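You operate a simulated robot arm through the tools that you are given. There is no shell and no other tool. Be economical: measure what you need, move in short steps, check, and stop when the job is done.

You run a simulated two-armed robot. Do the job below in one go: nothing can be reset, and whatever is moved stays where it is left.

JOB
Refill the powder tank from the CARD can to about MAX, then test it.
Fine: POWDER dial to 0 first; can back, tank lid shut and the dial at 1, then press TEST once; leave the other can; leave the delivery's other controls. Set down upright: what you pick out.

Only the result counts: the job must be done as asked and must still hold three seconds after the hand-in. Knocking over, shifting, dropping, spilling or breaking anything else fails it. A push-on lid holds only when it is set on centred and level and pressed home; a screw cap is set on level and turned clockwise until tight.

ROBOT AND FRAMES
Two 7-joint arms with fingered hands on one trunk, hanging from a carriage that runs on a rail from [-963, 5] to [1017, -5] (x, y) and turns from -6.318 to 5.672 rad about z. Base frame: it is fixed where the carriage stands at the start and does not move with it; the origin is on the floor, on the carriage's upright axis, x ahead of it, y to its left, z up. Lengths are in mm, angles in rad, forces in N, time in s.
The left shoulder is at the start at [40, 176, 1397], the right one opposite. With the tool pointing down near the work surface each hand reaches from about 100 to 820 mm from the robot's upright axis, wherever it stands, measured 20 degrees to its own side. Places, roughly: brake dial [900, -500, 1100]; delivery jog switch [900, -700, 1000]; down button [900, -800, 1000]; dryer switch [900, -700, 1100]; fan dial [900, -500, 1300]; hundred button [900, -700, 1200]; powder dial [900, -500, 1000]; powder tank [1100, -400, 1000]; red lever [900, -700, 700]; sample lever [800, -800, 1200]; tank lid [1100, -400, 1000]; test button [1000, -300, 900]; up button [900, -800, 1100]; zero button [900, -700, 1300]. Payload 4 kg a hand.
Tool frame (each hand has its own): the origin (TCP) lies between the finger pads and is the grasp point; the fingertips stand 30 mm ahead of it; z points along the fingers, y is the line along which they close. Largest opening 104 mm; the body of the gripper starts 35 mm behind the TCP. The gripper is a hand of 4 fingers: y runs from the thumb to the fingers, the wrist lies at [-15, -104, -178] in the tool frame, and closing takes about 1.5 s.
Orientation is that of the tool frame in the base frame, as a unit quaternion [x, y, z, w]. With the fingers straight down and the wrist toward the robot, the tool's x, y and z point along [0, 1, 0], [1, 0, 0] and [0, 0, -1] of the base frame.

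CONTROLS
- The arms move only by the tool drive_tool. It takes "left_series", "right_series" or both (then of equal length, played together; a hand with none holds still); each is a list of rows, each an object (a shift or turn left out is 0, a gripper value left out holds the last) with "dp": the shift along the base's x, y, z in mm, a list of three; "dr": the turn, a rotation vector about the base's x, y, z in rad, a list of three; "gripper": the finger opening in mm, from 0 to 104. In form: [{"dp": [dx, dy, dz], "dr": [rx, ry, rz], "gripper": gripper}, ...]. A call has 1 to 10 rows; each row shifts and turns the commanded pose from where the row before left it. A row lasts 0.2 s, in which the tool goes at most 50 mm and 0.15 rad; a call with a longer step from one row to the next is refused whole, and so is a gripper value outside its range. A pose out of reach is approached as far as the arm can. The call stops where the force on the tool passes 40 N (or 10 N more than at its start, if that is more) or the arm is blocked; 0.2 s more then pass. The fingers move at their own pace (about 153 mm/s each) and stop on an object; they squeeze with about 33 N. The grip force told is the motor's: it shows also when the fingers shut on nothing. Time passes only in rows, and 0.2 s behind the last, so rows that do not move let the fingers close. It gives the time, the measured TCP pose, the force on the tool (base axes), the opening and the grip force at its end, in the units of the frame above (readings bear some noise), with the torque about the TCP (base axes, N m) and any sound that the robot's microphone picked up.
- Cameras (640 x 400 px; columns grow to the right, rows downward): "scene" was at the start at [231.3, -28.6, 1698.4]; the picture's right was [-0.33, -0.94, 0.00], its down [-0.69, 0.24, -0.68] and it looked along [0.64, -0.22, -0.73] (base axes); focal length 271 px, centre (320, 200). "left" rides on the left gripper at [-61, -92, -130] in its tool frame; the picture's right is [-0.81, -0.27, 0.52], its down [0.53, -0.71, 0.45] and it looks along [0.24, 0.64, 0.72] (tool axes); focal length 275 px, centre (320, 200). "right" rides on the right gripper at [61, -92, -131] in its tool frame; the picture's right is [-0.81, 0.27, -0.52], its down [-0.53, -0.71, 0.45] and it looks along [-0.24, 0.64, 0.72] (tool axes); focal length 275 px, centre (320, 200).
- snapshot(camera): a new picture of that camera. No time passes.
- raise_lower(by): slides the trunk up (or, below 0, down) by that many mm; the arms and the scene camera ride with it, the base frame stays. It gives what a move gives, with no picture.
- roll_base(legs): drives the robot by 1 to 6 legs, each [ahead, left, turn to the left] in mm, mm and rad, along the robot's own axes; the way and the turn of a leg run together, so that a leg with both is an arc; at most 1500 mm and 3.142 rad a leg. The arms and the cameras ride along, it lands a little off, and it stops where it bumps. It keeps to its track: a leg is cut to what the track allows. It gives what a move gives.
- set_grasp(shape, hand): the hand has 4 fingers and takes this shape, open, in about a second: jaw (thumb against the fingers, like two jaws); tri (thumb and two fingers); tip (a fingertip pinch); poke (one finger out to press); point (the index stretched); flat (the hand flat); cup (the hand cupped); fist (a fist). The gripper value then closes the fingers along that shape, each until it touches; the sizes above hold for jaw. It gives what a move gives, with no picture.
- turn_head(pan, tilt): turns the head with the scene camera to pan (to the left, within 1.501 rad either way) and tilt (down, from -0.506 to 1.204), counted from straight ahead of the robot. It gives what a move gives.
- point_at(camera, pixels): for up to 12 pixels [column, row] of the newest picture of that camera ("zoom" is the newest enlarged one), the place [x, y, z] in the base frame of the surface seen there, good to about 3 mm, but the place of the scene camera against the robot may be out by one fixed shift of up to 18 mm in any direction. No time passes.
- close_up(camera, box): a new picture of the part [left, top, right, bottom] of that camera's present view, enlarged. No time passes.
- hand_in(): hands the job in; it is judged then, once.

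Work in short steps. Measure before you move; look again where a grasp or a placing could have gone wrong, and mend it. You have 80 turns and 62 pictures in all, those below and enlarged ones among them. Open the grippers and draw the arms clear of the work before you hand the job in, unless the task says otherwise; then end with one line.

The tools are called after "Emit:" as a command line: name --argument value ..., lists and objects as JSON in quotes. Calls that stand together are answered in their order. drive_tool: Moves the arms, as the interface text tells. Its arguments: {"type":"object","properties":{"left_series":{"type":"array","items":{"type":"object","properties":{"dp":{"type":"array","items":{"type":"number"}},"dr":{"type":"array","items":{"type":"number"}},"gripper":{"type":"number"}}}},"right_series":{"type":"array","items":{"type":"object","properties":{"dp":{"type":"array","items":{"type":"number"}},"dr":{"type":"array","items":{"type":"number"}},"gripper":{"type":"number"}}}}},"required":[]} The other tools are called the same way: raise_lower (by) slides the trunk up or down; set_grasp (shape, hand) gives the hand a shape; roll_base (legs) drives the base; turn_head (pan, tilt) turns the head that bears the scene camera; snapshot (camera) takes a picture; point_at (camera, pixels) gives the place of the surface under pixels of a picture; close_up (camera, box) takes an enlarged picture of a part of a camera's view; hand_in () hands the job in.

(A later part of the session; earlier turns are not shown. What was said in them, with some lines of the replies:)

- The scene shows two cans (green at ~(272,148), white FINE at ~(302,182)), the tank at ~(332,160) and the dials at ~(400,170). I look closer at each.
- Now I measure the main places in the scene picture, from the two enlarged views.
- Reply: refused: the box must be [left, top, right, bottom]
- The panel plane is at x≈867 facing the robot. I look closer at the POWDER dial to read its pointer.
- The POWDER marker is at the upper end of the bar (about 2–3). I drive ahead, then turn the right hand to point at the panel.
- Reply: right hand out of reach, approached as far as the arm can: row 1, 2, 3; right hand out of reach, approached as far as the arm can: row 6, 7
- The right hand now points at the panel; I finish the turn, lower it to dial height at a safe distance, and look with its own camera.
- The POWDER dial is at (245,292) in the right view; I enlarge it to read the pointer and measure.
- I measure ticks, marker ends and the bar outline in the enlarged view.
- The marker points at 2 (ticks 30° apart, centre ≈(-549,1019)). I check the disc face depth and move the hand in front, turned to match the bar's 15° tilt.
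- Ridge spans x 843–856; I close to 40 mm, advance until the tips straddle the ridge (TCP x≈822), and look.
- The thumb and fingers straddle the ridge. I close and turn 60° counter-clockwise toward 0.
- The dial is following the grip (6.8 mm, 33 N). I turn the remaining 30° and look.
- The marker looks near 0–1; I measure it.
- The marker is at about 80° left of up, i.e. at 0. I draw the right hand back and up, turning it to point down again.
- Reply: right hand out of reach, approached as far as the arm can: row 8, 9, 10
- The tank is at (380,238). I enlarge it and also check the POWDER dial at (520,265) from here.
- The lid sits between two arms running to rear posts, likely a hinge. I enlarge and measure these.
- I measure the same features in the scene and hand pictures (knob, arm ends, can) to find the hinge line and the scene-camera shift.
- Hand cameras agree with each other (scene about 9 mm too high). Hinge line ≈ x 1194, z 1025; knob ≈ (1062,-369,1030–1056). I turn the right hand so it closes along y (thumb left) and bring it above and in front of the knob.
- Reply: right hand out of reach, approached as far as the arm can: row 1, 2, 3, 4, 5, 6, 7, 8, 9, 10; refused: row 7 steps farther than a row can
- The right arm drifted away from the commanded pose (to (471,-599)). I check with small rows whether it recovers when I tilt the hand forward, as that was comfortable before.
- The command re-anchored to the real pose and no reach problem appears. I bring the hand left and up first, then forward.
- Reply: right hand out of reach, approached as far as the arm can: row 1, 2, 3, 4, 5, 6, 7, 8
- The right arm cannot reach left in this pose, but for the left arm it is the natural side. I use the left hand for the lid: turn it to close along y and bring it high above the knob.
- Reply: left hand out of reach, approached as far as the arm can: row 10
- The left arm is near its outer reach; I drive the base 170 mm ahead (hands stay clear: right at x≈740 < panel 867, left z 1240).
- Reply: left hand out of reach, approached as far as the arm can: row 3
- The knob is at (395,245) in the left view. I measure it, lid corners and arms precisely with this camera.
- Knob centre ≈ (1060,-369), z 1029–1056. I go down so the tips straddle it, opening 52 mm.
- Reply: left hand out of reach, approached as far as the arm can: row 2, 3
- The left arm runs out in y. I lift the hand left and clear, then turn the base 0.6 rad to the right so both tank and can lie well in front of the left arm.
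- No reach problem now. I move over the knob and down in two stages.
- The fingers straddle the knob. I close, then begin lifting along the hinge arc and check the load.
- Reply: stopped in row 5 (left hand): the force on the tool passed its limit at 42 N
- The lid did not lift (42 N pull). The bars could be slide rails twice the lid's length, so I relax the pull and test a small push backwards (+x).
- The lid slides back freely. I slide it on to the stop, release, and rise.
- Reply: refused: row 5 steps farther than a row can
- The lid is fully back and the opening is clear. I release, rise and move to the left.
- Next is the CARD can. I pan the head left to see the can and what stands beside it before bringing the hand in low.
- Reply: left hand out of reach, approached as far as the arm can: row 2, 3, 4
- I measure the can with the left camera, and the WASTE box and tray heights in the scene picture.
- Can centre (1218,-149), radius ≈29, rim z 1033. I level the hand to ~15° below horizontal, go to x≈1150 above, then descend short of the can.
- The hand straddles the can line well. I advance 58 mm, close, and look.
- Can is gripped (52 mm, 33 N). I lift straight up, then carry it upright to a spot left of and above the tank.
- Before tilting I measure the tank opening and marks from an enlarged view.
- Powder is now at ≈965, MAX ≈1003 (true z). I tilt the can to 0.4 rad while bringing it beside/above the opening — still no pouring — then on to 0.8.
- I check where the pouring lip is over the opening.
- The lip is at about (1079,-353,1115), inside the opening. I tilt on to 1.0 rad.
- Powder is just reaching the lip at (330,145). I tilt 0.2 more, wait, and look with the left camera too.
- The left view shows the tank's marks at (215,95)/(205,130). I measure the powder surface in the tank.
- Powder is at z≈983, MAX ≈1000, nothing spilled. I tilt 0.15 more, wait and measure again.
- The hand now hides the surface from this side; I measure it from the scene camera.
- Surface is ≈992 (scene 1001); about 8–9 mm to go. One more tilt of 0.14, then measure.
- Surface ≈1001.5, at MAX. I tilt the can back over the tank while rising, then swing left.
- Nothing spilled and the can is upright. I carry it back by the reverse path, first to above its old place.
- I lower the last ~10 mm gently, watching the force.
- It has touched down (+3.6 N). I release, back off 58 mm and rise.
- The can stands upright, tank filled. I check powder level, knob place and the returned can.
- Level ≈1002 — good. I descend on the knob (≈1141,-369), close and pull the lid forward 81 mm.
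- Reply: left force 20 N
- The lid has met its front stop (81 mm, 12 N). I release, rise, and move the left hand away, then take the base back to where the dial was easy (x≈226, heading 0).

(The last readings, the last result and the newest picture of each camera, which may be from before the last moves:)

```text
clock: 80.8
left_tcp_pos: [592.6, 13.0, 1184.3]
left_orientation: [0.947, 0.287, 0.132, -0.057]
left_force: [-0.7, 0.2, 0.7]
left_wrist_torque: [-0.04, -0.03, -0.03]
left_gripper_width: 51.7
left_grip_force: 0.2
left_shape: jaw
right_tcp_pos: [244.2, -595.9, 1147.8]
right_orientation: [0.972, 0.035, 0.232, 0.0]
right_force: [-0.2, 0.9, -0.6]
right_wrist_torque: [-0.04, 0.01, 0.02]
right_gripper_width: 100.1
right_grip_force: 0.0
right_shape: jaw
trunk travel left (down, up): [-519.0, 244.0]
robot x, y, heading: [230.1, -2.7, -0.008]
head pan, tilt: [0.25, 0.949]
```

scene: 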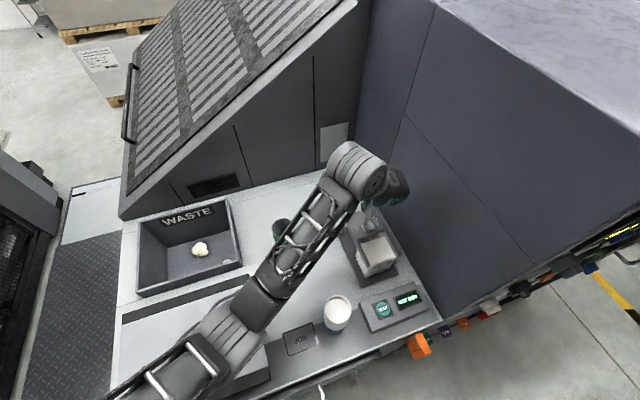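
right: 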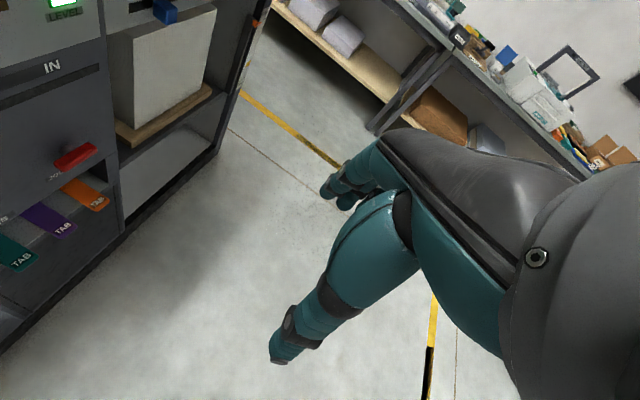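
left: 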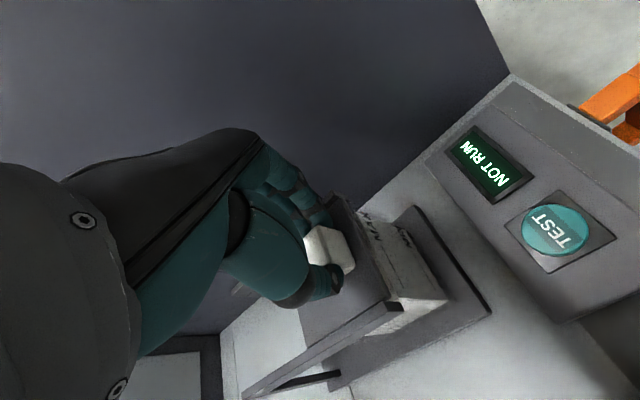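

Lid is flush at the front, can upright, FINE can untouched. Now I bring the right hand forward-pointing and rolled to match the dial at 0.

Emit:
drive_tool --right_series '[{"dp": [30, 0, 0], "dr": [0, -0.138, 0]}, {"dp": [40, 0, -10], "dr": [0, -0.138, 0]}, {"dp": [40, 5, -15], "dr": [0, -0.138, 0]}, {"dp": [40, 5, -15], "dr": [0, -0.138, 0]}, {"dp": [40, 5, -15], "dr": [0, -0.138, 0]}, {"dp": [40, 5, -15], "dr": [0, -0.138, 0]}, {"dp": [40, 5, -15], "dr": [0, -0.138, 0]}, {"dp": [40, 5, -15], "dr": [0, -0.136, 0]}, {"dp": [30, 5, -15], "dr": [-0.145, 0, 0]}, {"dp": [30, 5, -13], "dr": [-0.145, 0, 0]}]'

Emit:
drive_tool --right_series '[{"dp": [30, 3, 0], "dr": [-0.145, 0, 0], "gripper": 50}, {"dp": [30, 3, 0], "dr": [-0.145, 0, 0]}, {"dr": [-0.145, 0, 0]}, {"dr": [-0.145, 0, 0]}, {"dr": [-0.145, 0, 0]}, {"dr": [-0.145, 0, 0]}, {"dr": [-0.145, 0, 0]}, {}]'

```text
clock: 83.2
left_tcp_pos: [592.1, 12.8, 1185.0]
left_orientation: [0.947, 0.286, 0.133, -0.057]
left_force: [-0.6, 0.0, 0.5]
left_wrist_torque: [0.04, -0.02, -0.03]
left_gripper_width: 51.5
left_grip_force: 0.1
left_shape: jaw
right_tcp_pos: [619.0, -579.1, 1042.5]
right_orientation: [0.683, 0.13, 0.704, 0.145]
right_force: [-1.4, 0.0, -0.2]
right_wrist_torque: [-0.01, 0.02, -0.01]
right_gripper_width: 100.0
right_grip_force: 0.1
right_shape: jaw
trunk travel left (down, up): [-519.0, 244.0]
robot x, y, heading: [230.0, -0.5, -0.005]
head pan, tilt: [0.25, 0.949]
stopped in row 10 (right hand): the arm was blocked; the commanded pose is now the measured one
```

```text
clock: 85.0
left_tcp_pos: [590.4, 13.9, 1185.0]
left_orientation: [0.947, 0.286, 0.132, -0.057]
left_force: [-0.4, -0.5, 0.1]
left_wrist_torque: [-0.02, 0.02, 0.01]
left_gripper_width: 51.9
left_grip_force: 0.0
left_shape: jaw
right_tcp_pos: [680.0, -567.6, 1039.2]
right_orientation: [0.529, 0.455, 0.552, 0.456]
right_force: [0.2, 0.5, -0.5]
right_wrist_torque: [0.01, -0.01, -0.03]
right_gripper_width: 50.3
right_grip_force: 0.1
right_shape: jaw
trunk travel left (down, up): [-519.0, 244.0]
robot x, y, heading: [230.8, -0.2, -0.002]
head pan, tilt: [0.25, 0.949]
```

The hand is aligned with the dial at 0 (roll ≈80°). I look before going in.

Emit:
drive_tool --right_series '[{"dp": [20, 8, -8]}, {"dp": [20, 8, -8]}, {"dp": [0, 3, -3]}, {}]'

Emit:
close_up --camera "right" --box '[160, 160, 400, 360]'

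```text
clock: 86.0
left_tcp_pos: [591.3, 14.9, 1185.2]
left_orientation: [0.947, 0.286, 0.133, -0.057]
left_force: [-0.4, -0.1, -0.2]
left_wrist_torque: [0.01, -0.02, 0.01]
left_gripper_width: 51.8
left_grip_force: 0.2
left_shape: jaw
right_tcp_pos: [719.9, -550.9, 1019.4]
right_orientation: [0.529, 0.455, 0.552, 0.455]
right_force: [0.4, 0.9, -0.2]
right_wrist_torque: [0.01, 0.0, -0.01]
right_gripper_width: 50.7
right_grip_force: 0.1
right_shape: jaw
trunk travel left (down, up): [-519.0, 244.0]
robot x, y, heading: [228.5, -2.6, -0.003]
head pan, tilt: [0.25, 0.949]
```

```text
2.00 times, centred on (280, 260) of right
```

zoom: 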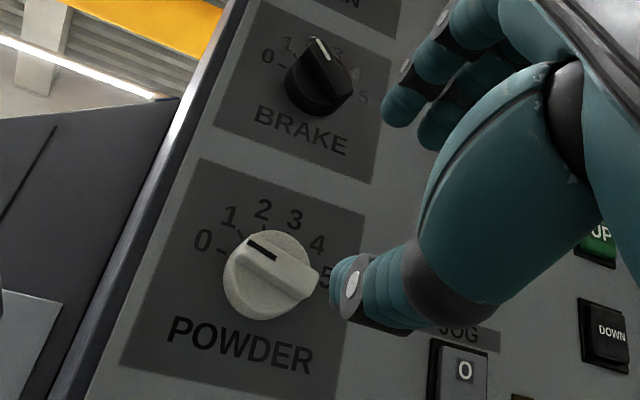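

I measure the marker and ridge edges again to be sure of the present setting.

Emit:
point_at --camera "zoom" --pixels '[[249, 242], [274, 255], [241, 252], [300, 298], [316, 275], [258, 233], [262, 248], [290, 280], [275, 272], [224, 250], [234, 230]]'

```text
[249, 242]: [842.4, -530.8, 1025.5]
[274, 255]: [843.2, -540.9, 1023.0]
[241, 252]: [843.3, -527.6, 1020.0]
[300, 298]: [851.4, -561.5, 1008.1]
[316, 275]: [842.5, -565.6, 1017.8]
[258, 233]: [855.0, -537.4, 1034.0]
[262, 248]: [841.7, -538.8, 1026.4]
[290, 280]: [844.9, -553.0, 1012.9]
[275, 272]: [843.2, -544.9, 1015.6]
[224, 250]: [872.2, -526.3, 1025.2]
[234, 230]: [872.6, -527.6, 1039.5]
```

The marker is at 76° left of up — exactly 0. I go in, close on the ridge and turn 30° clockwise to 1.

Emit:
drive_tool --right_series '[{"dp": [30, 1, 0], "dr": [0.085, 0, 0], "gripper": 40}, {"dp": [30, 1, 0]}, {"dp": [25, 0, 0]}, {"dp": [17, 0, 0]}, {}, {"gripper": 0}, {}, {}, {}]'

Emit:
drive_tool --right_series '[{"dr": [0.13, 0, 0]}, {"dr": [0.13, 0, 0]}, {"dr": [0.13, 0, 0]}, {"dr": [0.134, 0, 0]}, {}, {"gripper": 50}, {}, {"dp": [-40, 0, 0]}, {"dp": [-45, 0, 0]}, {}]'

Emit:
close_up --camera "right" --box '[160, 160, 400, 360]'

```text
clock: 88.0
left_tcp_pos: [591.8, 14.1, 1184.9]
left_orientation: [0.947, 0.287, 0.132, -0.057]
left_force: [-0.2, 0.1, -0.4]
left_wrist_torque: [0.03, 0.01, 0.0]
left_gripper_width: 51.6
left_grip_force: 0.1
left_shape: jaw
right_tcp_pos: [818.4, -546.8, 1020.7]
right_orientation: [0.549, 0.431, 0.571, 0.432]
right_force: [0.4, -0.8, -6.0]
right_wrist_torque: [0.05, 0.16, -0.06]
right_gripper_width: 7.3
right_grip_force: 32.8
right_shape: jaw
trunk travel left (down, up): [-519.0, 244.0]
robot x, y, heading: [230.3, -1.7, -0.007]
head pan, tilt: [0.25, 0.949]
```

```text
clock: 90.2
left_tcp_pos: [591.2, 13.8, 1184.8]
left_orientation: [0.947, 0.286, 0.133, -0.057]
left_force: [0.7, 0.1, -0.1]
left_wrist_torque: [0.01, 0.0, -0.01]
left_gripper_width: 51.5
left_grip_force: 0.1
left_shape: jaw
right_tcp_pos: [736.8, -548.0, 1019.4]
right_orientation: [0.642, 0.268, 0.663, 0.276]
right_force: [0.6, -0.6, -0.5]
right_wrist_torque: [0.03, -0.01, -0.04]
right_gripper_width: 49.8
right_grip_force: 0.1
right_shape: jaw
trunk travel left (down, up): [-519.0, 244.0]
robot x, y, heading: [228.9, -3.7, -0.005]
head pan, tilt: [0.25, 0.949]
```

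```text
2.00 times, centred on (280, 260) of right
```

zoom: 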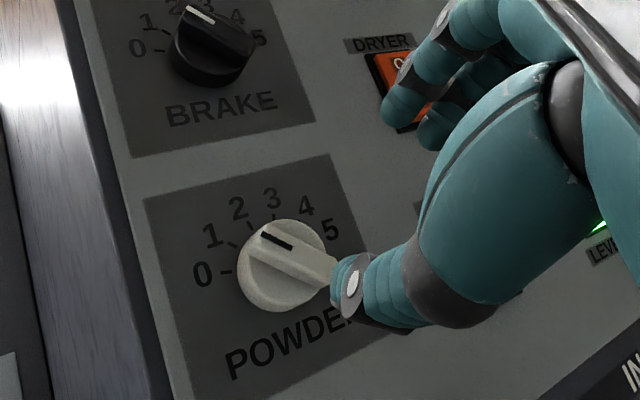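

Emit:
point_at --camera "zoom" --pixels '[[263, 236], [290, 248], [248, 245], [275, 265], [300, 278], [272, 226], [320, 255], [232, 243], [229, 272], [250, 222]]'

```text
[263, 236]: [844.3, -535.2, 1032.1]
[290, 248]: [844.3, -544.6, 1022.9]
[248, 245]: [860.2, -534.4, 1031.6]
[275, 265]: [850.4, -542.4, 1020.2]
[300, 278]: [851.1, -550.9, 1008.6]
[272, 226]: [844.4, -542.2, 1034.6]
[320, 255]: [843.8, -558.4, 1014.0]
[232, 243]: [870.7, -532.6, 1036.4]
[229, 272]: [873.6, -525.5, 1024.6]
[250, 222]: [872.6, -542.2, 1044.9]
```

The marker is now 45° left of up: dial at 1. I withdraw the right hand and turn it to point down for the TEST press.

Emit:
drive_tool --right_series '[{"dp": [-40, 0, 0], "dr": [-0.13, 0, 0]}, {"dp": [-40, 5, 10], "dr": [-0.13, 0, 0]}, {"dp": [-30, 10, 20], "dr": [-0.13, 0, 0]}, {"dp": [-30, 15, 20], "dr": [-0.13, 0, 0]}, {"dp": [-20, 15, 20], "dr": [-0.13, 0, 0]}, {"dp": [-10, 15, 20], "dr": [-0.135, 0, 0]}, {"dp": [0, 15, 20], "dr": [0, 0.15, 0]}, {"dp": [0, 10, 20], "dr": [0, 0.15, 0]}, {"dp": [0, 5, 15], "dr": [0, 0.15, 0]}, {"dr": [0, 0.15, 0]}]'

Emit:
drive_tool --right_series '[{"dr": [0, 0.15, 0]}, {"dr": [0, 0.15, 0]}, {"dr": [0, 0.15, 0]}, {"dr": [0, 0.15, 0]}, {"dr": [0, 0.15, 0]}, {"dr": [0, 0.15, 0]}, {"dr": [0, 0.0708, 0]}, {}]'

Emit:
set_grasp --hand "right" --shape "poke"

Emit:
roll_base --legs '[[200, 0, 0]]'

```text
clock: 92.4
left_tcp_pos: [591.8, 13.0, 1185.1]
left_orientation: [0.947, 0.287, 0.133, -0.056]
left_force: [0.7, 0.3, -0.5]
left_wrist_torque: [-0.01, -0.02, 0.0]
left_gripper_width: 51.9
left_grip_force: 0.1
left_shape: jaw
right_tcp_pos: [567.2, -456.4, 1164.1]
right_orientation: [0.618, 0.627, 0.343, 0.33]
right_force: [-1.0, 0.1, 1.1]
right_wrist_torque: [0.0, -0.02, -0.02]
right_gripper_width: 49.9
right_grip_force: 0.1
right_shape: jaw
trunk travel left (down, up): [-519.0, 244.0]
robot x, y, heading: [226.1, -0.9, -0.01]
head pan, tilt: [0.25, 0.949]
```

```text
clock: 94.2
left_tcp_pos: [591.7, 13.6, 1184.1]
left_orientation: [0.947, 0.286, 0.132, -0.057]
left_force: [-0.2, 0.2, -0.4]
left_wrist_torque: [-0.01, 0.03, -0.01]
left_gripper_width: 51.7
left_grip_force: 0.0
left_shape: jaw
right_tcp_pos: [566.5, -448.7, 1167.7]
right_orientation: [0.694, 0.717, 0.065, 0.025]
right_force: [-0.5, -0.5, 0.5]
right_wrist_torque: [0.02, -0.02, 0.05]
right_gripper_width: 49.9
right_grip_force: 0.1
right_shape: jaw
right hand out of reach, approached as far as the arm can: row 2
trunk travel left (down, up): [-519.0, 244.0]
robot x, y, heading: [230.2, -1.2, -0.009]
head pan, tilt: [0.25, 0.949]
```

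```text
clock: 95.1
left_tcp_pos: [591.1, 15.3, 1185.2]
left_orientation: [0.947, 0.286, 0.133, -0.057]
left_force: [-0.8, -0.5, -0.8]
left_wrist_torque: [0.01, 0.0, -0.02]
left_gripper_width: 51.6
left_grip_force: 0.0
left_shape: jaw
right_tcp_pos: [566.7, -447.9, 1167.2]
right_orientation: [0.693, 0.718, 0.065, 0.026]
right_force: [-0.4, -0.5, 0.0]
right_wrist_torque: [-0.01, -0.02, -0.01]
right_gripper_width: 0.0
right_grip_force: 0.1
right_shape: poke
trunk travel left (down, up): [-519.0, 244.0]
robot x, y, heading: [228.3, -4.7, -0.003]
head pan, tilt: [0.25, 0.949]
```

```text
clock: 96.7
left_tcp_pos: [794.1, 13.4, 1185.6]
left_orientation: [0.947, 0.286, 0.133, -0.057]
left_force: [0.0, 0.2, 0.9]
left_wrist_torque: [-0.02, 0.01, 0.0]
left_gripper_width: 51.9
left_grip_force: 0.0
left_shape: jaw
right_tcp_pos: [769.0, -450.2, 1165.8]
right_orientation: [0.693, 0.718, 0.065, 0.026]
right_force: [0.0, -0.7, 0.6]
right_wrist_torque: [-0.01, 0.01, -0.02]
right_gripper_width: 0.1
right_grip_force: 0.1
right_shape: poke
trunk travel left (down, up): [-519.0, 244.0]
robot x, y, heading: [431.0, -2.9, -0.0]
head pan, tilt: [0.25, 0.949]
```

I move the poking hand above the TEST button (950,-338), still high, and look.

Emit:
drive_tool --right_series '[{"dp": [10, 38, 0], "dr": [0, 0.06, 0]}, {"dp": [10, 38, 0], "dr": [0, 0.06, 0]}, {"dp": [20, 36, 0]}, {"dp": [35, 0, -15]}, {"dp": [35, 0, -25]}, {"dp": [35, 0, -25]}, {"dp": [30, 0, -25]}, {}]'

Emit:
snapshot --camera "right"

```text
clock: 98.5
left_tcp_pos: [792.7, 13.9, 1185.6]
left_orientation: [0.947, 0.286, 0.133, -0.057]
left_force: [-1.3, 0.7, -0.3]
left_wrist_torque: [0.03, 0.01, 0.02]
left_gripper_width: 51.7
left_grip_force: 0.1
left_shape: jaw
right_tcp_pos: [944.5, -337.7, 1075.1]
right_orientation: [0.696, 0.718, 0.024, -0.017]
right_force: [-0.2, 0.4, -0.2]
right_wrist_torque: [0.02, 0.0, -0.01]
right_gripper_width: 0.2
right_grip_force: 0.0
right_shape: poke
trunk travel left (down, up): [-519.0, 244.0]
robot x, y, heading: [427.6, -3.8, -0.005]
head pan, tilt: [0.25, 0.949]
```

```text
6 pictures are left
```

right: 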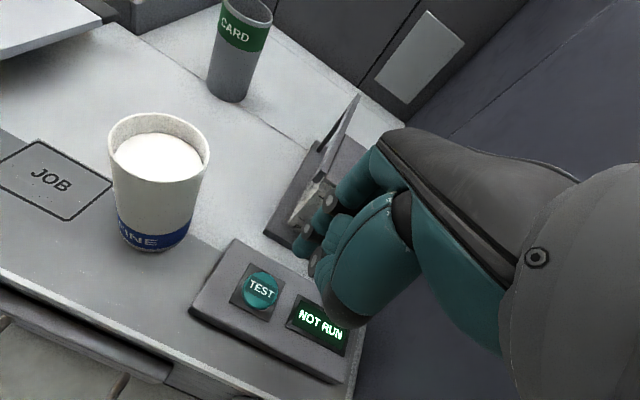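

I measure the pointing fingertip (≈(308,248)) and the button centre.

Emit:
point_at --camera "right" --pixels '[[305, 252], [300, 240], [312, 232], [328, 205], [312, 270], [320, 255], [261, 290], [262, 280], [250, 296], [275, 285], [295, 320]]'

Emit:
close_up --camera "right" --box '[220, 160, 400, 330]'

```text
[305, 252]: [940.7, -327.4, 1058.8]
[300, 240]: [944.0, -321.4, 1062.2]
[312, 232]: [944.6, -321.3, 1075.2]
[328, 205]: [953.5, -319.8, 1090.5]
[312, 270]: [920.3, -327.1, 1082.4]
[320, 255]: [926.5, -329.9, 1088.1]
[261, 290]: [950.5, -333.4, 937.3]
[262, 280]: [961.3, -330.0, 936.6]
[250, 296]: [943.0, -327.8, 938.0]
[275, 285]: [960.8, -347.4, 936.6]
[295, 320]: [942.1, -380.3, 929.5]
```

```text
2.35 times, centred on (310, 245) of right
```

zoom: 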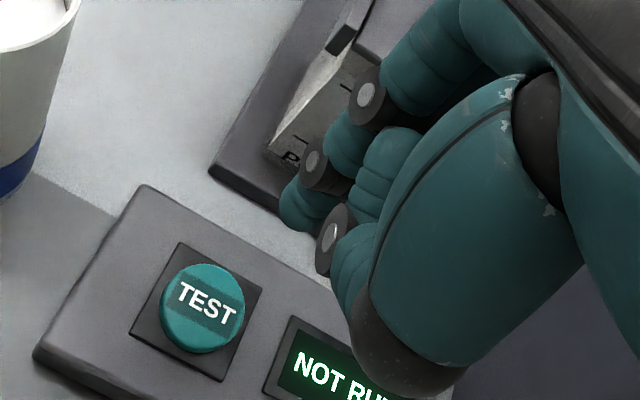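

Fingertip axis ≈(945,-331), tip z ≈1045; button centre (951,-336), top 937. I shift over and descend to ~10 mm above it.

Emit:
drive_tool --right_series '[{"dp": [6, -4, -20]}, {"dp": [0, 0, -35]}, {"dp": [0, 0, -25]}, {"dp": [0, 0, -12]}, {}]'

Emit:
close_up --camera "right" --box '[220, 160, 400, 330]'

```text
clock: 99.7
left_tcp_pos: [793.1, 14.0, 1184.4]
left_orientation: [0.947, 0.286, 0.133, -0.056]
left_force: [0.0, -0.7, -0.1]
left_wrist_torque: [-0.02, -0.03, -0.01]
left_gripper_width: 51.7
left_grip_force: 0.2
left_shape: jaw
right_tcp_pos: [949.0, -340.1, 984.4]
right_orientation: [0.695, 0.718, 0.023, -0.018]
right_force: [-0.8, 0.7, 0.1]
right_wrist_torque: [0.0, -0.02, 0.04]
right_gripper_width: 0.0
right_grip_force: 0.1
right_shape: poke
trunk travel left (down, up): [-519.0, 244.0]
robot x, y, heading: [433.2, -3.6, -0.006]
head pan, tilt: [0.25, 0.949]
```

```text
2.35 times, centred on (310, 245) of right
```

zoom: 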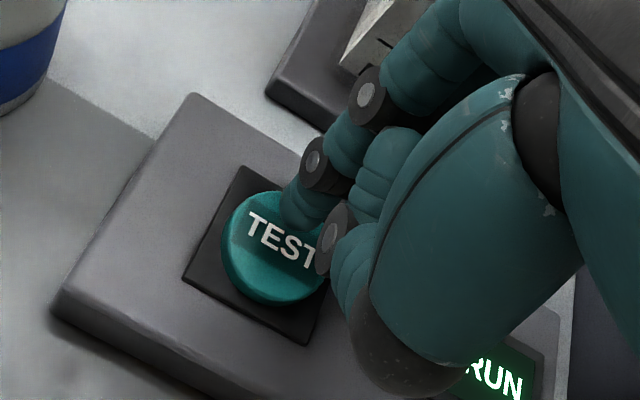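

The tip is over the button. I press down in small steps and read the force.

Emit:
drive_tool --right_series '[{"dp": [0, 0, -6]}, {"dp": [0, 0, -5]}, {"dp": [0, 0, -4]}, {"dp": [0, 0, -3]}, {"dp": [0, 0, -2]}, {}]'

```text
clock: 101.1
left_tcp_pos: [792.9, 13.7, 1185.1]
left_orientation: [0.947, 0.286, 0.133, -0.057]
left_force: [0.3, -0.5, 0.4]
left_wrist_torque: [0.03, -0.01, -0.01]
left_gripper_width: 51.9
left_grip_force: 0.0
left_shape: jaw
right_tcp_pos: [951.2, -340.8, 965.4]
right_orientation: [0.695, 0.718, 0.024, -0.016]
right_force: [0.5, -0.2, 3.1]
right_wrist_torque: [0.0, -0.01, -0.02]
right_gripper_width: 0.2
right_grip_force: 0.0
right_shape: poke
trunk travel left (down, up): [-519.0, 244.0]
robot x, y, heading: [431.7, -3.5, -0.009]
head pan, tilt: [0.25, 0.949]
heard: click
```

A click with 3 N: the button was pressed once. I lift straight off, draw back and check the display.

Emit:
drive_tool --right_series '[{"dp": [0, 0, 25]}, {"dp": [0, 0, 40]}, {"dp": [0, 0, 45]}, {"dp": [-30, 0, 35]}, {"dp": [-45, -10, 15]}, {"dp": [-45, -20, 0]}, {"dp": [-45, -20, 0]}, {"dp": [-45, -20, 0]}, {}]'

Emit:
turn_head --pan -0.4 --tilt 0.8

Emit:
snapshot --camera "scene"

Emit:
close_up --camera "right" --box '[100, 0, 380, 220]'

```text
clock: 103.1
left_tcp_pos: [793.4, 13.7, 1184.8]
left_orientation: [0.947, 0.286, 0.132, -0.057]
left_force: [0.0, 0.0, -0.7]
left_wrist_torque: [0.01, 0.04, 0.01]
left_gripper_width: 52.0
left_grip_force: 0.0
left_shape: jaw
right_tcp_pos: [739.1, -412.1, 1123.3]
right_orientation: [0.696, 0.718, 0.024, -0.018]
right_force: [0.4, 0.8, -0.2]
right_wrist_torque: [-0.01, 0.02, 0.02]
right_gripper_width: 0.0
right_grip_force: 0.1
right_shape: poke
trunk travel left (down, up): [-519.0, 244.0]
robot x, y, heading: [429.3, -6.9, -0.003]
head pan, tilt: [0.25, 0.949]
```

```text
clock: 104.1
left_tcp_pos: [792.7, 12.4, 1186.4]
left_orientation: [0.947, 0.287, 0.133, -0.057]
left_force: [-0.2, -0.1, -0.1]
left_wrist_torque: [-0.03, 0.01, 0.01]
left_gripper_width: 51.8
left_grip_force: 0.1
left_shape: jaw
right_tcp_pos: [740.0, -412.8, 1122.3]
right_orientation: [0.696, 0.718, 0.023, -0.018]
right_force: [-0.1, 0.0, 0.1]
right_wrist_torque: [0.0, 0.0, 0.01]
right_gripper_width: 0.0
right_grip_force: 0.1
right_shape: poke
trunk travel left (down, up): [-519.0, 244.0]
robot x, y, heading: [427.5, -1.4, -0.01]
head pan, tilt: [-0.4, 0.799]
```

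```text
3 pictures are left
```

scene: 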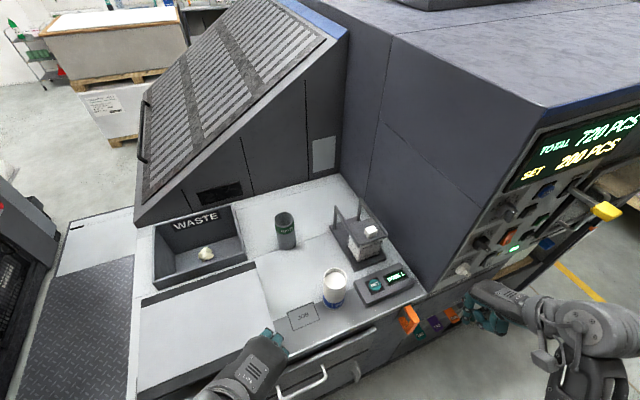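

```text
1.82 times, centred on (240, 110) of right
```

zoom: 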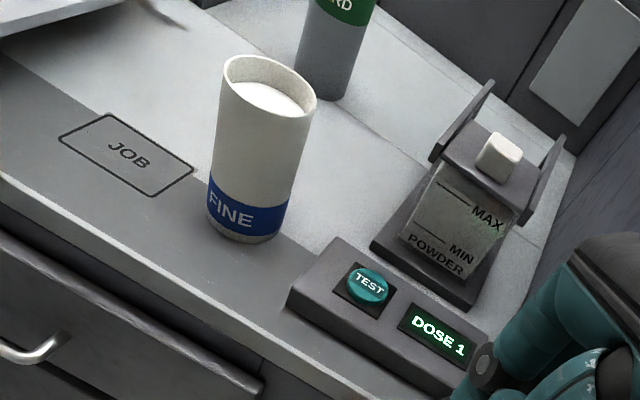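

The display reads DOSE 1, the powder stands at MAX, the lid is shut and both cans are upright. I open the hands, draw them back and hand in.

Emit:
drive_tool --right_series '[{"dp": [-30, 0, 20]}, {"dp": [-30, 0, 10]}, {}]' --left_series '[{"dp": [-30, 0, 10], "gripper": 100}, {"dp": [-30, 0, 0]}, {}]'

Emit:
set_grasp --hand "right" --shape "jaw"

Emit:
hand_in

```text
clock: 104.9
left_tcp_pos: [750.1, -0.2, 1193.5]
left_orientation: [0.947, 0.288, 0.132, -0.058]
left_force: [-0.3, -0.2, 0.1]
left_wrist_torque: [-0.03, 0.03, -0.02]
left_gripper_width: 100.1
left_grip_force: 0.2
left_shape: jaw
left hand out of reach, approached as far as the arm can: row 2
right_tcp_pos: [700.8, -445.3, 1141.5]
right_orientation: [0.695, 0.719, 0.025, -0.019]
right_force: [-0.3, -0.1, 0.4]
right_wrist_torque: [-0.01, 0.0, 0.02]
right_gripper_width: 0.0
right_grip_force: 0.1
right_shape: poke
right hand out of reach, approached as far as the arm can: row 1, 2
trunk travel left (down, up): [-519.0, 244.0]
robot x, y, heading: [428.4, -4.4, -0.009]
head pan, tilt: [-0.4, 0.799]
```

```text
clock: 105.8
left_tcp_pos: [751.6, -1.2, 1193.7]
left_orientation: [0.947, 0.287, 0.132, -0.057]
left_force: [-0.5, -0.2, -0.9]
left_wrist_torque: [0.01, -0.05, -0.04]
left_gripper_width: 100.2
left_grip_force: 0.1
left_shape: jaw
right_tcp_pos: [701.3, -444.8, 1141.3]
right_orientation: [0.695, 0.718, 0.024, -0.019]
right_force: [0.2, 0.2, 0.2]
right_wrist_torque: [-0.02, 0.0, 0.0]
right_gripper_width: 103.8
right_grip_force: 0.1
right_shape: jaw
trunk travel left (down, up): [-519.0, 244.0]
robot x, y, heading: [431.8, -2.0, -0.006]
head pan, tilt: [-0.4, 0.799]
```

```text
The job is handed in.
```

The powder tank is filled from the CARD can to about MAX, the can is back upright, the lid is shut, the POWDER dial is at 1, and TEST was pressed once (display reads DOSE 1).
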